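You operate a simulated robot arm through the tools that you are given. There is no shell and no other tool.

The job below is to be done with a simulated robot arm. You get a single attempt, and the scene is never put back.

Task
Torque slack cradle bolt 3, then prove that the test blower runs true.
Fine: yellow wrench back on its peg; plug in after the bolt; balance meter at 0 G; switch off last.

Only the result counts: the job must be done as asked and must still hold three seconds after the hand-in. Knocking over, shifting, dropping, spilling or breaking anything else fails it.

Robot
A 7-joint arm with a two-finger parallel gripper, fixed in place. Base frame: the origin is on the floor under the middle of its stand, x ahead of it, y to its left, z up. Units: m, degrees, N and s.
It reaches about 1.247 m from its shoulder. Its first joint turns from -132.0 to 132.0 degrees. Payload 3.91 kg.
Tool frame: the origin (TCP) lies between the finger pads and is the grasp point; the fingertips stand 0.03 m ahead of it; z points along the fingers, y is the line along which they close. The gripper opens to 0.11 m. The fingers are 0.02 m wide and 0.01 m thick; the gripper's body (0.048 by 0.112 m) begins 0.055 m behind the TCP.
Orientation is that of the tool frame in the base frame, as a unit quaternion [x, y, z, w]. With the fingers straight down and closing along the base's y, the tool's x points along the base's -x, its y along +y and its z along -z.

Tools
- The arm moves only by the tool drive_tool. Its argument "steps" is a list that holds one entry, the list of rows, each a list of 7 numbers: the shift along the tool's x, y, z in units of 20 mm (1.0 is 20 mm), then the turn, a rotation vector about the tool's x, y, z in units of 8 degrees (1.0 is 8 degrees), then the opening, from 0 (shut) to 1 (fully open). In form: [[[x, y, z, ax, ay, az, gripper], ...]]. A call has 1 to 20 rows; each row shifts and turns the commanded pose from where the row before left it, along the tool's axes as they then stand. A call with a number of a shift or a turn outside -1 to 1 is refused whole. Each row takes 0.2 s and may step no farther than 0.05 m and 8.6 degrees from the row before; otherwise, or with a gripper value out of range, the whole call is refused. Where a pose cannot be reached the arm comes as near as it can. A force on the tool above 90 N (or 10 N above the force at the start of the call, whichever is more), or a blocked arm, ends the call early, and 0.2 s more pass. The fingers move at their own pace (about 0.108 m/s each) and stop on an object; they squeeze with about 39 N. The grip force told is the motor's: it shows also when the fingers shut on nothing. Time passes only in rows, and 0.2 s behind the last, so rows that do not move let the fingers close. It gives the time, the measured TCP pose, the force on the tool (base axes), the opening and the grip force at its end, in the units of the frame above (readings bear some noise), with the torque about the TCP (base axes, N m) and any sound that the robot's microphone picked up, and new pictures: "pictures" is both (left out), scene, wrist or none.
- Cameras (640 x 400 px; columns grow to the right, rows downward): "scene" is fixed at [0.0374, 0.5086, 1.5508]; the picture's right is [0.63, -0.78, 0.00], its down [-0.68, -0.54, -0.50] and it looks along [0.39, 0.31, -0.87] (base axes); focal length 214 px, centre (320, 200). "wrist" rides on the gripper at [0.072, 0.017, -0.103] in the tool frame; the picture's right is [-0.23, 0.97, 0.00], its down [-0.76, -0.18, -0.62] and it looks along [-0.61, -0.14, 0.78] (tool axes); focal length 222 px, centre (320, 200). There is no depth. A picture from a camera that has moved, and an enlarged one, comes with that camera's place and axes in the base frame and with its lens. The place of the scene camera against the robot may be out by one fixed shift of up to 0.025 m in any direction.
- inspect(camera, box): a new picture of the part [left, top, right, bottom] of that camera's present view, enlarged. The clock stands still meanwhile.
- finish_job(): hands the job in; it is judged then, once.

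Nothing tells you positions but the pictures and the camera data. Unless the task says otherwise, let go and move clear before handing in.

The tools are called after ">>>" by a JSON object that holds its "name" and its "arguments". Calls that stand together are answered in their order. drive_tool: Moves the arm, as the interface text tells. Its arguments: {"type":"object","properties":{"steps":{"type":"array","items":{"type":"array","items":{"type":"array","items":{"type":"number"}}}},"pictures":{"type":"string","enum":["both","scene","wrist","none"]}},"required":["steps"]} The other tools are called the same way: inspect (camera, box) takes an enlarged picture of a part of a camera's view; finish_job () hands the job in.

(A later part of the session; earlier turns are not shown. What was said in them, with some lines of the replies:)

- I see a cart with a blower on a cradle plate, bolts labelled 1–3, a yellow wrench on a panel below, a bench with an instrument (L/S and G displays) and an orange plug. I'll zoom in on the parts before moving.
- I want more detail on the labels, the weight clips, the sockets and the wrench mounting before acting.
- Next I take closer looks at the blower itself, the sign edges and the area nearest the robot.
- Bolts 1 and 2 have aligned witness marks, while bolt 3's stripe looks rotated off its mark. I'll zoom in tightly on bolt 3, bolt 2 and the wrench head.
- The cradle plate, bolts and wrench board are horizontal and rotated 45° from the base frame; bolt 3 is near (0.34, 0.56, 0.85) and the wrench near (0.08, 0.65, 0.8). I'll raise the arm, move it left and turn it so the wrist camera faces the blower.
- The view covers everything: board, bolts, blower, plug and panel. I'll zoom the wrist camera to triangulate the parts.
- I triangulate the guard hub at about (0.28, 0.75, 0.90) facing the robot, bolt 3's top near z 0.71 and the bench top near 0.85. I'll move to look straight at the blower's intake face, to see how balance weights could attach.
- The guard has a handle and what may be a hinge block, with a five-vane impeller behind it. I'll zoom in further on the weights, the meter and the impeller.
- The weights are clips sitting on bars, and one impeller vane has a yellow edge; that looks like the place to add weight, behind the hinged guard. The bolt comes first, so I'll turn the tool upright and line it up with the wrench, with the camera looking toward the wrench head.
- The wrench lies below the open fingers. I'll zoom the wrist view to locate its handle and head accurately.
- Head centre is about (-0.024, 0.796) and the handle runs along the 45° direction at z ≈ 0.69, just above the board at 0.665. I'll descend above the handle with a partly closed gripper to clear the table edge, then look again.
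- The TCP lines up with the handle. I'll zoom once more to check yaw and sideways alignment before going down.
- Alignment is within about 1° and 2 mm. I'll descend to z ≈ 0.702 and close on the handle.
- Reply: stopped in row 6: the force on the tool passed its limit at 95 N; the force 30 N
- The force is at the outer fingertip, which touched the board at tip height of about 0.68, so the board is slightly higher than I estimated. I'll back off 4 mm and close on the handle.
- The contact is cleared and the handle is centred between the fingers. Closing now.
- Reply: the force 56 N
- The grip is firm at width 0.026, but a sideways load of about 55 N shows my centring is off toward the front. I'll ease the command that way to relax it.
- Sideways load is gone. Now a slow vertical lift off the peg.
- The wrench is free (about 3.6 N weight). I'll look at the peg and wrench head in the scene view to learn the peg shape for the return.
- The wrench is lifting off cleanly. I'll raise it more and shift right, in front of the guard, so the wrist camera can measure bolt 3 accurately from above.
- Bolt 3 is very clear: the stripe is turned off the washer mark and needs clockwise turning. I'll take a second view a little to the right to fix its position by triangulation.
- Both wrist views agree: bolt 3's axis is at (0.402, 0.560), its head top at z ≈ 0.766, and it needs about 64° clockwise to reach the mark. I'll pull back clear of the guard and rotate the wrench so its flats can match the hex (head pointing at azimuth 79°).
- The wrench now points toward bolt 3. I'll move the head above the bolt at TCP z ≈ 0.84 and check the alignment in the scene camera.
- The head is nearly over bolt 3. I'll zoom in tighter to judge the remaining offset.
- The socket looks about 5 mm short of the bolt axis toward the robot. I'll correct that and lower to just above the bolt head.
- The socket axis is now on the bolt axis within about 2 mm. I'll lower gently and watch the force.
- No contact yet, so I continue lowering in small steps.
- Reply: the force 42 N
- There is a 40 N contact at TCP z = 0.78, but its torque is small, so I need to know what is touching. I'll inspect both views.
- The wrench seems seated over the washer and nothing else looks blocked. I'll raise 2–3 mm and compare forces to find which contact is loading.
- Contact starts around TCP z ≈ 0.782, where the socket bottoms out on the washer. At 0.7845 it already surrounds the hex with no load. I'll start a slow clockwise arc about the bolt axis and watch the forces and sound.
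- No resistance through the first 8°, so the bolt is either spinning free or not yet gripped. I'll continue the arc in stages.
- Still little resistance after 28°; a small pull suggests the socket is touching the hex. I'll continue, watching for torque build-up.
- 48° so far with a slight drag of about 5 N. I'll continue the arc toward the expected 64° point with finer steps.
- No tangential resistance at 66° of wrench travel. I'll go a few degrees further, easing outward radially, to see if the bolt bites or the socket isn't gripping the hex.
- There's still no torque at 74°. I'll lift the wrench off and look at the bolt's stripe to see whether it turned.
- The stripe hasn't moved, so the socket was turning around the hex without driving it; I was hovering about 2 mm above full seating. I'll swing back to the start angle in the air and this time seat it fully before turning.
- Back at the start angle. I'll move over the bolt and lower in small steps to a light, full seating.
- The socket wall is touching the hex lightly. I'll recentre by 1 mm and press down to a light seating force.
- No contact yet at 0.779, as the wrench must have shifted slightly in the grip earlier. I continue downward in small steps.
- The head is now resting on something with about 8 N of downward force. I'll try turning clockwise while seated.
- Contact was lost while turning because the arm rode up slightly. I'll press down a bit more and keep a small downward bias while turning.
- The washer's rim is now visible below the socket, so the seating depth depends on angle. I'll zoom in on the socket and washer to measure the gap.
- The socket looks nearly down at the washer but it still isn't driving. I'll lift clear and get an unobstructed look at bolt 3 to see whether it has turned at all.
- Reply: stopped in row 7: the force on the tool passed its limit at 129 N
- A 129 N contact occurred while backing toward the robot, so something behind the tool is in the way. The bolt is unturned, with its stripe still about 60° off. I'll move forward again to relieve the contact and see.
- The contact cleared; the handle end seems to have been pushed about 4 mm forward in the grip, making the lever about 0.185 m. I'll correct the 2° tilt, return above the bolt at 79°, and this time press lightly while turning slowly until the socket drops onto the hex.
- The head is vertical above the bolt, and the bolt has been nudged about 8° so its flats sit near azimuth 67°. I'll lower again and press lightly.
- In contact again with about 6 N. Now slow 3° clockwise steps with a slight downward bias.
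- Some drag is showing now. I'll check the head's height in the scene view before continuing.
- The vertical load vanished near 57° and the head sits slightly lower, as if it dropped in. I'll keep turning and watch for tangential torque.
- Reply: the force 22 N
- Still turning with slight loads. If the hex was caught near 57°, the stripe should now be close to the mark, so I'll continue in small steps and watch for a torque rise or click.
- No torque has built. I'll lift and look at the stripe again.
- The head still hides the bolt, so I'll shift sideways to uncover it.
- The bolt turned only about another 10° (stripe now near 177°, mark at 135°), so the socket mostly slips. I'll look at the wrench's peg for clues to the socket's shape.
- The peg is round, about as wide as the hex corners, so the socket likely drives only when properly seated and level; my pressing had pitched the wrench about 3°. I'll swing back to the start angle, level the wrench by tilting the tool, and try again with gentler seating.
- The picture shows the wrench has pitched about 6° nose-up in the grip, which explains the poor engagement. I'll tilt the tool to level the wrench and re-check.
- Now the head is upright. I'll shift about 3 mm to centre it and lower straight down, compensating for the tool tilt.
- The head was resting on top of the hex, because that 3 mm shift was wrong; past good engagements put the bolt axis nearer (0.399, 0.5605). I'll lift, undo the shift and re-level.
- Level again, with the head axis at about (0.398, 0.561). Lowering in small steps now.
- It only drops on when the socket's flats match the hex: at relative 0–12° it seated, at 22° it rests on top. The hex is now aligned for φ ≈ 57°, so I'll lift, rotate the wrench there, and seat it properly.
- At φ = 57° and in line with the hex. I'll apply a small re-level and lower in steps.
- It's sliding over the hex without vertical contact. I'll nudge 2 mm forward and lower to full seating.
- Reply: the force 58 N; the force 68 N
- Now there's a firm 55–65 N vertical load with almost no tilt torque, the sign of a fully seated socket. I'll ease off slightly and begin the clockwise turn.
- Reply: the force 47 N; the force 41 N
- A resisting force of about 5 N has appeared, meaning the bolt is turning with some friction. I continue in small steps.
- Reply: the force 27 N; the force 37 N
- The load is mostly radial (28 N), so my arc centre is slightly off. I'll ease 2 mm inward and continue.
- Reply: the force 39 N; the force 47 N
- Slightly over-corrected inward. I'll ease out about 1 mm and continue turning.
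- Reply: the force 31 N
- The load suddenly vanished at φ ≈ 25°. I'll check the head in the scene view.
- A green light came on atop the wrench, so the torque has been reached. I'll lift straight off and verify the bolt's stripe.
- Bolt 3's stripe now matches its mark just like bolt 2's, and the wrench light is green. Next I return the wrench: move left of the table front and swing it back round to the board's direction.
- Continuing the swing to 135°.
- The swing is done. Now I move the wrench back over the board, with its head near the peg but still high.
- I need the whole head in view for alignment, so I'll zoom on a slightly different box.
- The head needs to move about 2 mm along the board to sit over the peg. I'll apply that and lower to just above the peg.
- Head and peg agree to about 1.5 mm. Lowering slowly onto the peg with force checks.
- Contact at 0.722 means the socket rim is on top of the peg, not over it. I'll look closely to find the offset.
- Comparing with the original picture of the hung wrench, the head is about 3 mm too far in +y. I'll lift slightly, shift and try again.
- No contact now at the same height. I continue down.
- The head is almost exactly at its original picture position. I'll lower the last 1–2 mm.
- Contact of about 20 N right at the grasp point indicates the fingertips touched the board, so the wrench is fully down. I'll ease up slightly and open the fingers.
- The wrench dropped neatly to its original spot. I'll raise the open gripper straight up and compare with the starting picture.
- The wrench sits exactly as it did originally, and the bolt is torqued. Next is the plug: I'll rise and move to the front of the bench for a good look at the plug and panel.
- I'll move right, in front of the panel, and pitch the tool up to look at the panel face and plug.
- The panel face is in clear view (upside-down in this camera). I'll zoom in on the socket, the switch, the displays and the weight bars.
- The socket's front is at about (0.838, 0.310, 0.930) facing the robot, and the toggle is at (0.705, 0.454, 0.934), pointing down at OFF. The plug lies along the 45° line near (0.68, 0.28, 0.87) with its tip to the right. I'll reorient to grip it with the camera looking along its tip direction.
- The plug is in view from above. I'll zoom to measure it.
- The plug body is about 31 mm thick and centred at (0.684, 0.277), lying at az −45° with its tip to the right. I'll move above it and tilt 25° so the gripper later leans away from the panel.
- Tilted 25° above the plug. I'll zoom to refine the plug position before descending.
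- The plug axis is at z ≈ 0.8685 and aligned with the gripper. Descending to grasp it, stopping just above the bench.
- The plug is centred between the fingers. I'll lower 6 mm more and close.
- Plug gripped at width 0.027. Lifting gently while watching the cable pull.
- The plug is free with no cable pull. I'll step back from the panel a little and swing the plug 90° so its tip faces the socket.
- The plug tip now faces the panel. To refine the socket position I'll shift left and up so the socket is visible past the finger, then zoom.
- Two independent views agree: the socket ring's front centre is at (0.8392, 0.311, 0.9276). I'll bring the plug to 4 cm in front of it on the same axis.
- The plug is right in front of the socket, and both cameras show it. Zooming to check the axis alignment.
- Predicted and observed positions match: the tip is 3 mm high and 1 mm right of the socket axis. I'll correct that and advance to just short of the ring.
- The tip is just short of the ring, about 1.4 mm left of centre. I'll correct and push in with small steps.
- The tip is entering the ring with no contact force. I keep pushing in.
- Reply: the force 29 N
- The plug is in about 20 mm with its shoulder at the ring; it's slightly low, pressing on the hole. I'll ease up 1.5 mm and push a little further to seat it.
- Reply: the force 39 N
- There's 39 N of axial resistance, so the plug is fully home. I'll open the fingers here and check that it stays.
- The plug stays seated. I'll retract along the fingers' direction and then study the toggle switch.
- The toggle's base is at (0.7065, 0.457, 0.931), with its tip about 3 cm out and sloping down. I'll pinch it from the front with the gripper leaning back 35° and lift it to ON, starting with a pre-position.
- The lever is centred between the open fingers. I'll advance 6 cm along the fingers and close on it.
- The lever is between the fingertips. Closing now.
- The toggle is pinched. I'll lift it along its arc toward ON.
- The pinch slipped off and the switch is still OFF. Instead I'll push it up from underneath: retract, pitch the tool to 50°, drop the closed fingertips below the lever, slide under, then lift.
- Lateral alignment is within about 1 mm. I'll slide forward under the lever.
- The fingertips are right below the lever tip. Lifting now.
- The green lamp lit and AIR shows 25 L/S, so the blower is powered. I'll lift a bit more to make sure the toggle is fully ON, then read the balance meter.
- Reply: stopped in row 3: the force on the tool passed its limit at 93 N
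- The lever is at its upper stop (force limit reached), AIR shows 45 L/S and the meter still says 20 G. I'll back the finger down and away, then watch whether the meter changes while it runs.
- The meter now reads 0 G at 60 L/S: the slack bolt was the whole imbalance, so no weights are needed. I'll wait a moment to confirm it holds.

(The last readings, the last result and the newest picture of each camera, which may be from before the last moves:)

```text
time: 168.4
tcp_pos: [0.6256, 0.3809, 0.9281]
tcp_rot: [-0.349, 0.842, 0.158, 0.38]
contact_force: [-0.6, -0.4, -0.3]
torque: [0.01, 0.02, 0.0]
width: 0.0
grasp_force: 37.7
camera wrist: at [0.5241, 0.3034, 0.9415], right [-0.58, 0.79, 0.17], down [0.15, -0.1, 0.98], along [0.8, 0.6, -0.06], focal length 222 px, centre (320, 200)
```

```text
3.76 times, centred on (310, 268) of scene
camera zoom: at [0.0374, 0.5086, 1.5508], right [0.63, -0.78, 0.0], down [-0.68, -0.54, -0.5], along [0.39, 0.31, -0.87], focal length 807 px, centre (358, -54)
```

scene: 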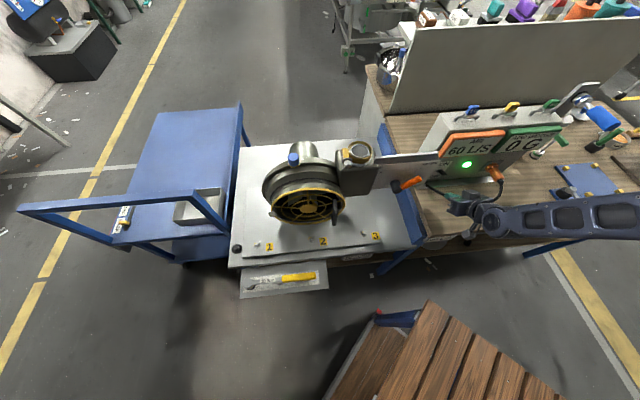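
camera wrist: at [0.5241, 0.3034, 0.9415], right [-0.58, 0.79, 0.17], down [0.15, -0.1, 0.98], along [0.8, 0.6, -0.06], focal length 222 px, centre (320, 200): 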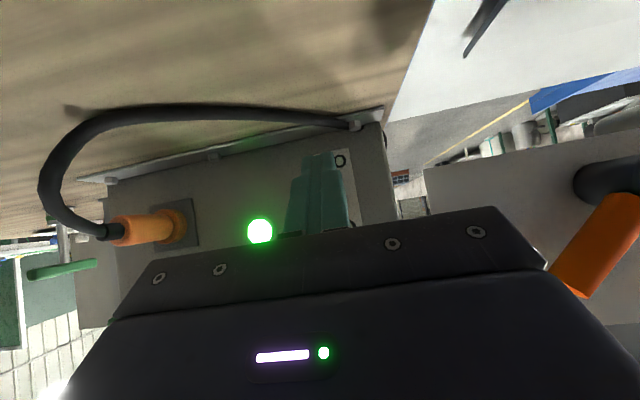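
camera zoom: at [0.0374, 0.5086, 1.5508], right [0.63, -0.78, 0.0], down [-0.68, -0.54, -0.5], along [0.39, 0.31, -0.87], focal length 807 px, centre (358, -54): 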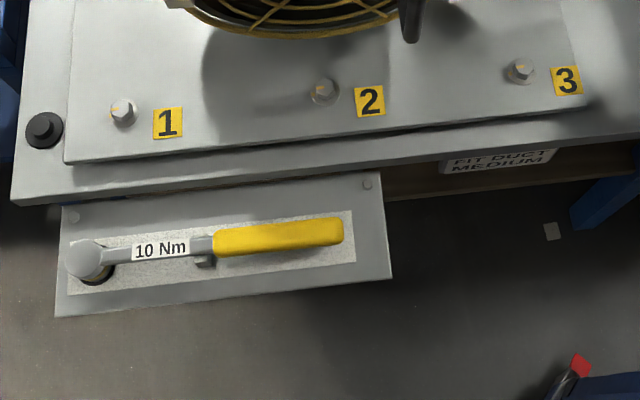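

It holds steady at 0 G. Now the last action, switching off: I'll rise, come over the toggle from above with closed fingers, and press it down to OFF.

>>> {"name": "drive_tool", "arguments": {"steps": [[[0.3, 0, -0.3, 0, 0, 0, 0], [-0.906, 0, -0.787, 0, 0, 0, 0], [-0.906, 0, -0.787, 0, 0, 0, 0], [-0.906, 0, -0.787, 0, 0, 0, 0], [-0.906, 0, -0.787, 0, 0, 0, 0], [-0.906, 0, -0.787, 0, 0, 0, 0], [0, 0, 0, 0, 0.875, 0, 0], [0, 0, 0, 0, 0.875, 0, 0], [0, 0, 0, 0, 0, 0, 0]]], "pictures": "both"}}

>>> {"name": "inspect", "arguments": {"camera": "wrist", "box": [230, 60, 430, 240]}}

```text
time: 170.4
tcp_pos: [0.6203, 0.3763, 1.0464]
tcp_rot: [-0.366, 0.882, 0.115, 0.274]
contact_force: [0.3, -0.6, -0.1]
torque: [0.02, -0.03, 0.02]
width: 0.0
grasp_force: 38.2
camera wrist: at [0.5245, 0.3037, 1.0901], right [-0.56, 0.82, 0.13], down [0.32, 0.07, 0.95], along [0.77, 0.57, -0.3], focal length 222 px, centre (320, 200)
```

scene: 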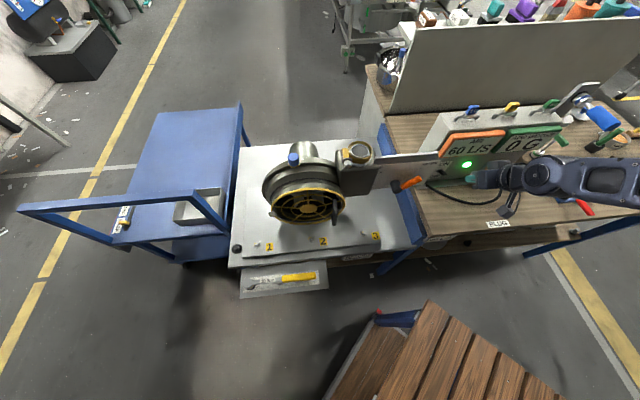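
wrist: 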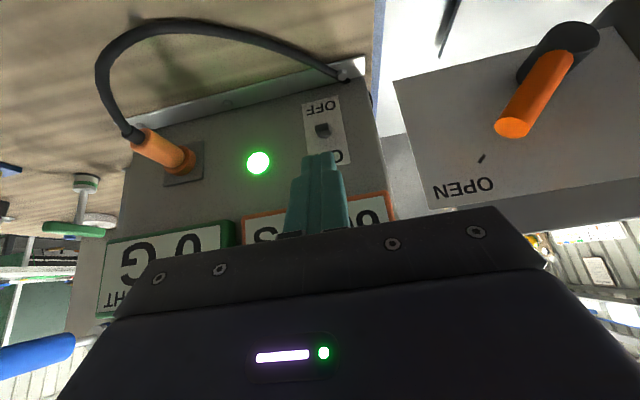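

```text
2.22 times, centred on (330, 150) of wrist
camera zoom: at [0.5245, 0.3037, 1.0901], right [-0.56, 0.82, 0.13], down [0.32, 0.07, 0.95], along [0.77, 0.57, -0.3], focal length 494 px, centre (298, 311)
```

zoom: 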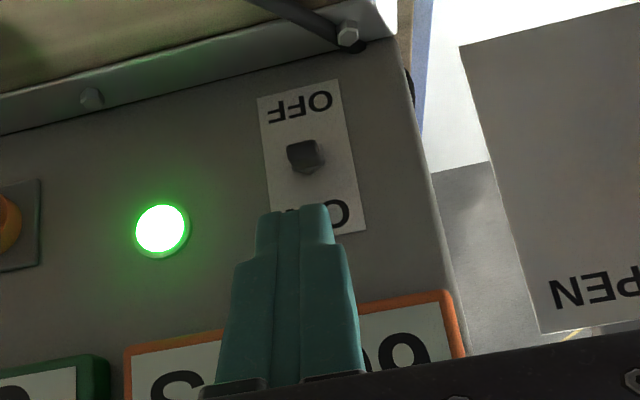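

The toggle is in the ON position with its tip near z = 0.947. I'll move the fingertips over it.

>>> {"name": "drive_tool", "arguments": {"steps": [[[-0.566, -0.025, 0.959, 0, 0, 0, 0], [-0.566, -0.025, 0.959, 0, 0, 0, 0], [-0.566, -0.025, 0.959, 0, 0, 0, 0], [-0.566, -0.025, 0.959, 0, 0, 0, 0], [0, 0, 0, 0, 0, 0, 0]]], "pictures": "none"}}

>>> {"name": "inspect", "arguments": {"camera": "scene", "box": [415, 140, 485, 190]}}

>>> {"name": "inspect", "arguments": {"camera": "wrist", "box": [230, 60, 430, 240]}}

```text
time: 171.6
tcp_pos: [0.6791, 0.4307, 1.0084]
tcp_rot: [-0.366, 0.882, 0.115, 0.275]
contact_force: [-0.9, -0.6, -0.1]
torque: [-0.02, 0.02, 0.01]
width: 0.0001
grasp_force: 38.0
```

```text
8.00 times, centred on (450, 165) of scene
camera zoom: at [0.0374, 0.5086, 1.5508], right [0.63, -0.78, 0.0], down [-0.68, -0.54, -0.5], along [0.39, 0.31, -0.87], focal length 1716 px, centre (-720, 480)
```

zoom: 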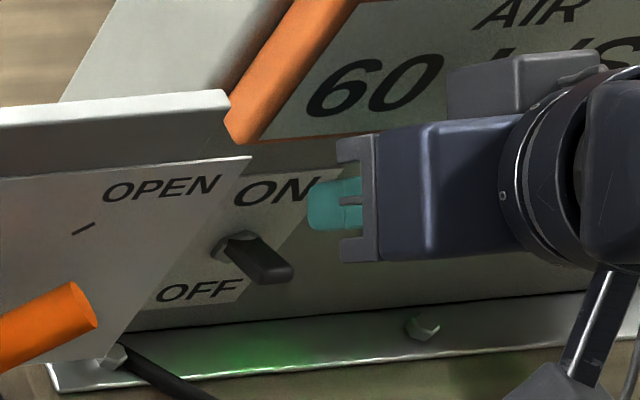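

```text
2.22 times, centred on (330, 150) of wrist
camera zoom: at [0.5831, 0.3595, 1.053], right [-0.56, 0.82, 0.13], down [0.32, 0.07, 0.95], along [0.77, 0.57, -0.3], focal length 494 px, centre (298, 311)
```

zoom: 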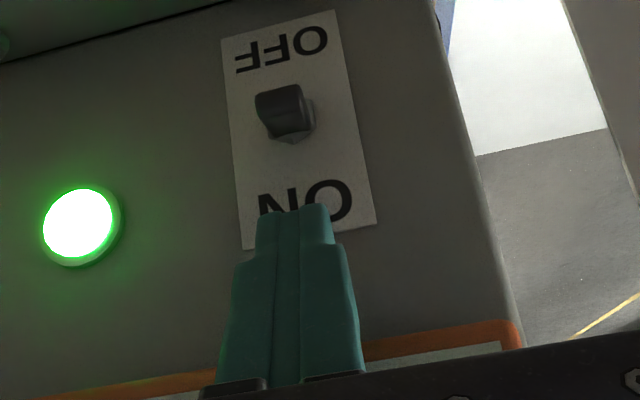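

The fingertips are above the toggle. Pressing down in steps.

>>> {"name": "drive_tool", "arguments": {"steps": [[[0.287, 0, 0.41, 0, 0, 0, 0], [0.287, 0, 0.41, 0, 0, 0, 0], [0.287, 0, 0.41, 0, 0, 0, 0], [0.287, 0, 0.41, 0, 0, 0, 0], [0, 0, 0, 0, 0, 0, 0]]], "pictures": "none"}}

>>> {"name": "inspect", "arguments": {"camera": "scene", "box": [415, 140, 485, 190]}}

```text
time: 172.8
tcp_pos: [0.679, 0.4307, 0.9691]
tcp_rot: [-0.366, 0.881, 0.115, 0.276]
contact_force: [0.1, -0.7, -0.6]
torque: [0.03, -0.02, 0.01]
width: 0.0
grasp_force: 37.5
```

```text
8.00 times, centred on (450, 165) of scene
camera zoom: at [0.0374, 0.5086, 1.5508], right [0.63, -0.78, 0.0], down [-0.68, -0.54, -0.5], along [0.39, 0.31, -0.87], focal length 1716 px, centre (-720, 480)
```

zoom: 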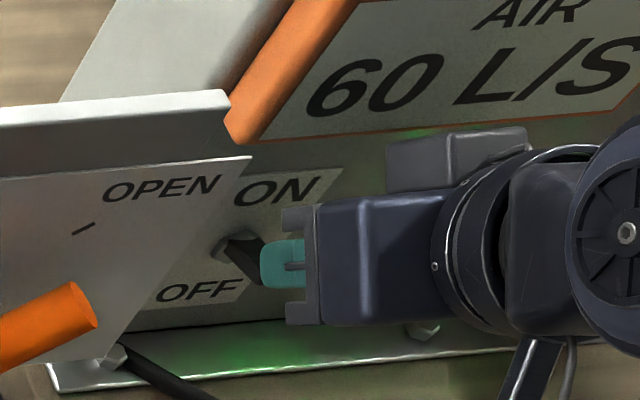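

No contact yet. I'll check in the wrist view whether the finger is above the lever or in front of its tip.

>>> {"name": "inspect", "arguments": {"camera": "wrist", "box": [260, 80, 400, 220]}}

>>> {"name": "inspect", "arguments": {"camera": "scene", "box": [432, 158, 462, 180]}}

```text
2.86 times, centred on (330, 150) of wrist
camera zoom: at [0.583, 0.3595, 1.0128], right [-0.56, 0.82, 0.13], down [0.32, 0.07, 0.95], along [0.77, 0.57, -0.3], focal length 635 px, centre (291, 343)
```

zoom: 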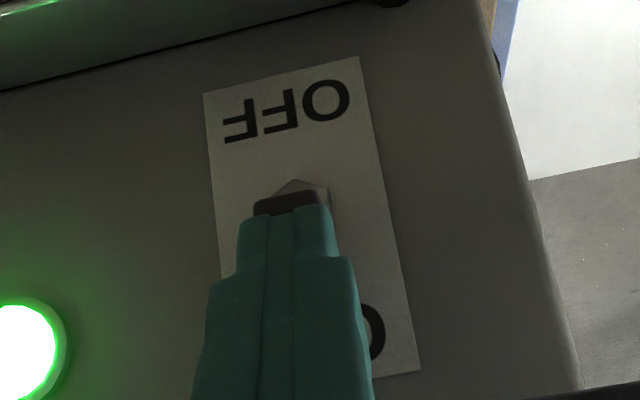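

```text
16.00 times, centred on (447, 169) of scene
camera zoom: at [0.0374, 0.5086, 1.5508], right [0.63, -0.78, 0.0], down [-0.68, -0.54, -0.5], along [0.39, 0.31, -0.87], focal length 3432 px, centre (-1712, 696)
```

zoom: 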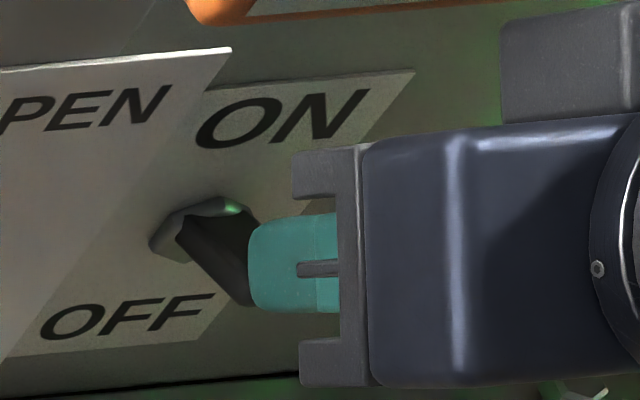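

To be sure I press on top of the lever rather than slide in front of it, I'll raise 1.5 cm, move 8 mm closer to the panel, then press down again.

>>> {"name": "drive_tool", "arguments": {"steps": [[[-0.43, 0, -0.614, 0, 0, 0, 0], [-0.3276, 0, 0.2296, 0, 0, 0, 0], [0.287, 0, 0.41, 0, 0, 0, 0], [0.287, 0, 0.41, 0, 0, 0, 0], [0, 0, 0, 0, 0, 0, 0]]], "pictures": "none"}}

>>> {"name": "drive_tool", "arguments": {"steps": [[[0.287, 0, 0.41, 0, 0, 0, 0], [0.144, 0, 0.205, 0, 0, 0, 0], [0, 0, 0, 0, 0, 0, 0]]], "pictures": "none"}}

>>> {"name": "inspect", "arguments": {"camera": "scene", "box": [415, 140, 485, 190]}}

```text
time: 174.0
tcp_pos: [0.684, 0.4371, 0.9645]
tcp_rot: [-0.365, 0.882, 0.115, 0.275]
contact_force: [-0.4, -0.2, -0.3]
torque: [-0.01, 0.03, -0.02]
width: 0.0
grasp_force: 37.9
```

```text
time: 174.8
tcp_pos: [0.6844, 0.4362, 0.949]
tcp_rot: [-0.366, 0.881, 0.115, 0.276]
contact_force: [0.6, -0.7, -0.1]
torque: [0.0, -0.01, 0.0]
width: 0.0001
grasp_force: 38.2
```

```text
8.00 times, centred on (450, 165) of scene
camera zoom: at [0.0374, 0.5086, 1.5508], right [0.63, -0.78, 0.0], down [-0.68, -0.54, -0.5], along [0.39, 0.31, -0.87], focal length 1716 px, centre (-720, 480)
```

zoom: 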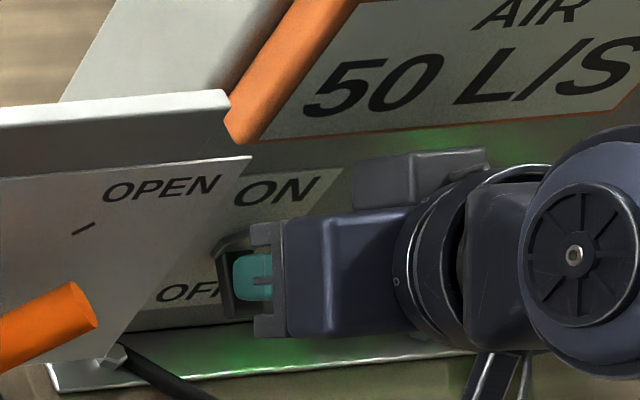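

AIR is dropping (50 L/S), so the toggle has gone down. I'll retract and check the switch, lamp and meter.

>>> {"name": "drive_tool", "arguments": {"steps": [[[0, 0, -1, 0, 0, 0, 0], [0, 0, -1, 0, 0, 0, 0], [0, 0, -1, 0, 0, 0, 0], [0, 0, -1, 0, 0, 0, 0], [0, 0, -1, 0, 0, 0, 0], [0, 0, 0, 0, 0, 0, 0]]], "pictures": "both"}}

>>> {"name": "inspect", "arguments": {"camera": "scene", "box": [408, 110, 568, 200]}}

>>> {"name": "inspect", "arguments": {"camera": "wrist", "box": [230, 60, 430, 240]}}

```text
time: 176.2
tcp_pos: [0.6434, 0.3969, 1.0321]
tcp_rot: [-0.367, 0.882, 0.114, 0.274]
contact_force: [0.0, -0.9, 1.1]
torque: [0.01, -0.01, 0.02]
width: 0.0
grasp_force: 38.1
camera wrist: at [0.5471, 0.325, 1.0754], right [-0.56, 0.82, 0.13], down [0.32, 0.07, 0.95], along [0.77, 0.57, -0.3], focal length 222 px, centre (320, 200)
```

scene: 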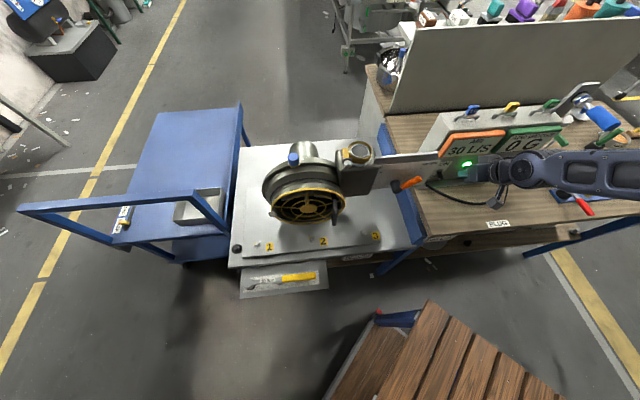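
wrist: 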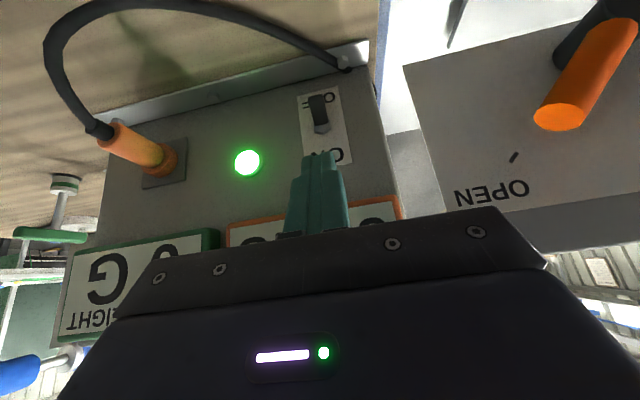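

```text
4.00 times, centred on (488, 155) of scene
camera zoom: at [0.0374, 0.5086, 1.5508], right [0.63, -0.78, 0.0], down [-0.68, -0.54, -0.5], along [0.39, 0.31, -0.87], focal length 858 px, centre (-352, 380)
```

zoom: 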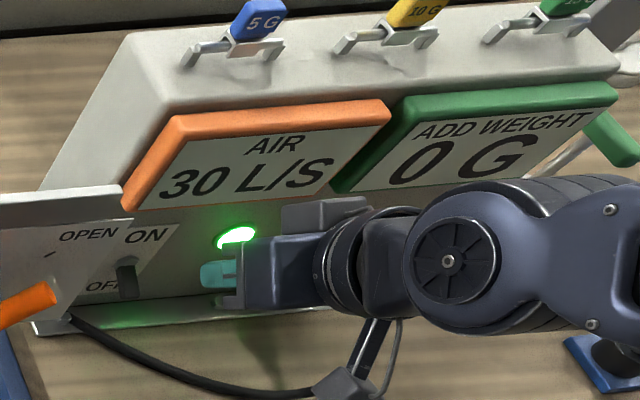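

```text
2.22 times, centred on (330, 150) of wrist
camera zoom: at [0.5471, 0.325, 1.0754], right [-0.56, 0.82, 0.13], down [0.32, 0.07, 0.95], along [0.77, 0.57, -0.3], focal length 494 px, centre (298, 311)
```

zoom: 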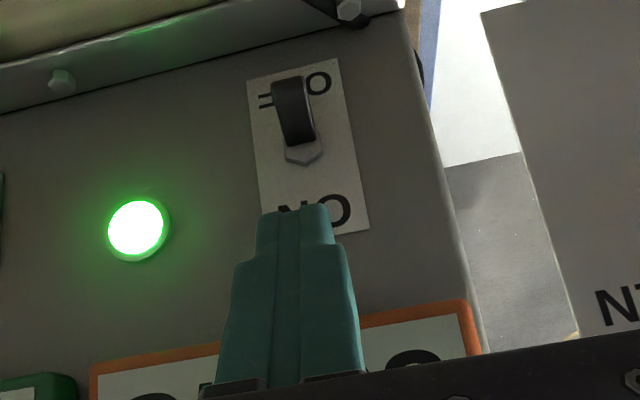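

The switch is down at OFF, the meter holds 0 G and the airflow is running down. I'll move the arm clear and watch until the blower stops.

>>> {"name": "drive_tool", "arguments": {"steps": [[[0.6, 0, -0.9, 0, 0, 0, 0.3], [0.819, 0, -0.574, 0, 0, 0, 0.3], [0.819, 0, -0.574, 0, 0, 0, 0.3], [0.819, 0, -0.574, 0, 0, 0, 0.3], [0.819, 0, -0.574, 0, 0, 0, 0.3], [0.819, 0, -0.574, 0, 0, 0, 0.3], [0.819, 0, -0.574, 0, 0, 0, 0.3], [0.819, -0.5, -0.574, 0, 0.875, 0, 0.3], [0, -0.9, -0.5, 0, 0.875, 0, 0.3], [0, -0.9, -0.5, 0, 0.875, 0, 0.3], [0, -0.9, -0.5, 0, 0.875, 0, 0.3], [0, -0.9, -0.5, 0, 0.875, 0, 0.3], [0, -0.9, 0, 0, 0, 0, 0.3], [0, -0.9, 0, 0, 0, 0, 0.3], [0, -0.9, 0, 0, 0, 0, 0.3], [0, 0, 0, 0, 0, 0, 0.3], [0, 0, 0, 0, 0, 0, 0.3]]], "pictures": "both"}}

>>> {"name": "inspect", "arguments": {"camera": "scene", "box": [408, 110, 568, 200]}}

```text
time: 179.8
tcp_pos: [0.6182, 0.1792, 1.0793]
tcp_rot: [-0.384, 0.923, -0.001, -0.004]
contact_force: [-0.7, -0.3, -0.2]
torque: [-0.01, 0.01, 0.0]
width: 0.033
grasp_force: 0.0
camera wrist: at [0.5552, 0.1404, 1.1828], right [-0.53, 0.85, 0.0], down [0.67, 0.42, 0.62], along [0.52, 0.33, -0.79], focal length 222 px, centre (320, 200)
```

scene: 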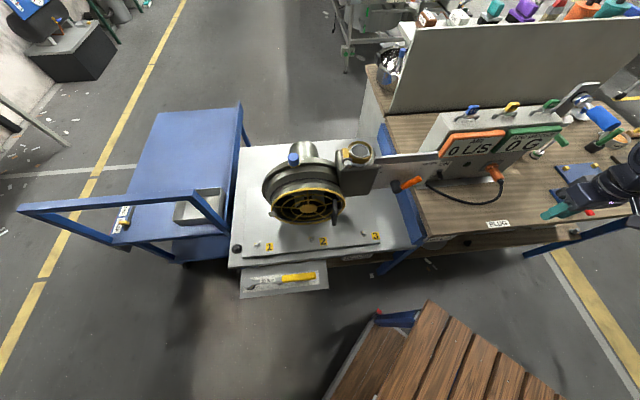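
wrist: 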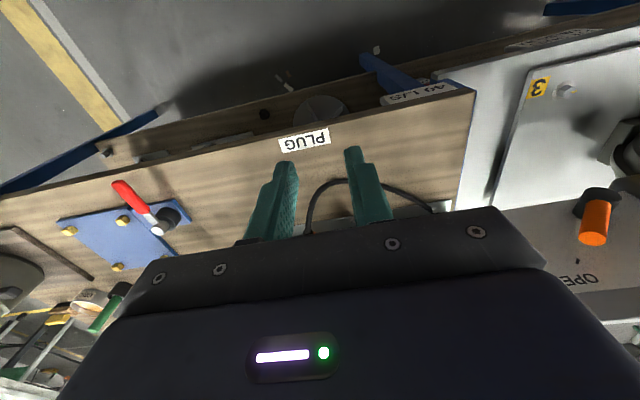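

```text
4.00 times, centred on (488, 155) of scene
camera zoom: at [0.0374, 0.5086, 1.5508], right [0.63, -0.78, 0.0], down [-0.68, -0.54, -0.5], along [0.39, 0.31, -0.87], focal length 858 px, centre (-352, 380)
```

zoom: 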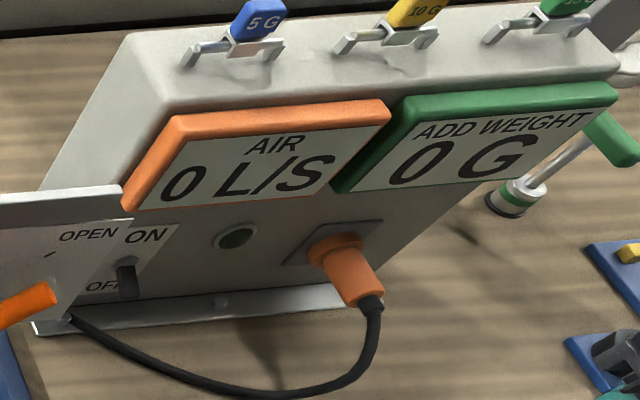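

Everything has come to rest: 0 L/S, 0 G, lamp out, switch OFF, plug in. A final check of the wrench, bolt 3 and the rest of the scene before handing in.

>>> {"name": "inspect", "arguments": {"camera": "scene", "box": [235, 262, 335, 302]}}

>>> {"name": "inspect", "arguments": {"camera": "scene", "box": [300, 228, 390, 258]}}

>>> {"name": "inspect", "arguments": {"camera": "scene", "box": [380, 80, 600, 240]}}

```text
6.40 times, centred on (285, 282) of scene
camera zoom: at [0.0374, 0.5086, 1.5508], right [0.63, -0.78, 0.0], down [-0.68, -0.54, -0.5], along [0.39, 0.31, -0.87], focal length 1373 px, centre (544, -325)
```

zoom: 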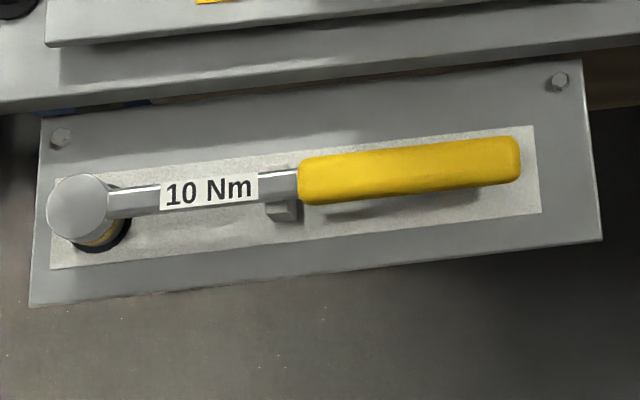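

```text
7.11 times, centred on (345, 243) of scene
camera zoom: at [0.0374, 0.5086, 1.5508], right [0.63, -0.78, 0.0], down [-0.68, -0.54, -0.5], along [0.39, 0.31, -0.87], focal length 1525 px, centre (142, -106)
```

zoom: 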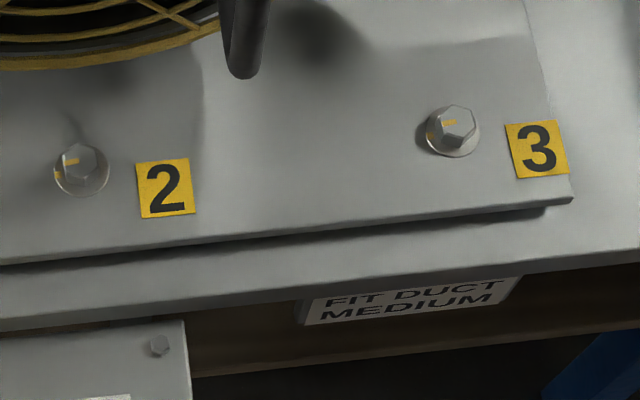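

```text
2.50 times, centred on (490, 160) of scene
camera zoom: at [0.0374, 0.5086, 1.5508], right [0.63, -0.78, 0.0], down [-0.68, -0.54, -0.5], along [0.39, 0.31, -0.87], focal length 536 px, centre (-105, 300)
```

zoom: 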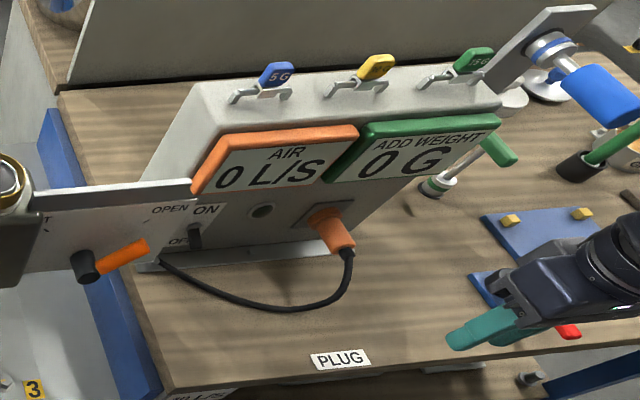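

Bolt 3's stripe matches its mark, the wrench hangs on its peg, and the plug is seated. The meter reads 0 G, the switch is OFF, and the weights and gate lever haven't moved. The arm is clear, so I'm handing the job in.

>>> {"name": "finish_job", "arguments": {}}

```text
The job is handed in.
```

Bolt 3 is torqued and the blower runs true: with it running at 60 L/S, the balance meter went from 20 G to 0 G. I've handed the job in, but no verdict has come back.

- **Bolt 3:** the wrench's green light came on, and the bolt's stripe now lines up with its mark the same way bolt 2's does. My first few passes didn't seat the socket and only nudged the bolt.
- **Wrench:** it is back on its peg and looks the same as in the starting picture.
- **Plug:** I plugged it in after the bolt was done, and it is fully seated in the panel socket.
- **Balance:** 0 G held for several seconds while running and still showed after the blower stopped. The slack bolt was the whole imbalance, so I left the 5, 10 and 15 G weights on their bars.
- **Switch:** I turned it off last. The panel now shows 0 L/S, with the lamp out.

The arm hit its force limit three times:

- A fingertip touched the wrench board.
- The arm or wrench struck something unidentified behind it while backing up, which pushed the wrench a few millimetres in the grip.
- The toggle reached its upper stop.

I saw nothing knocked over or moved in the final pictures.
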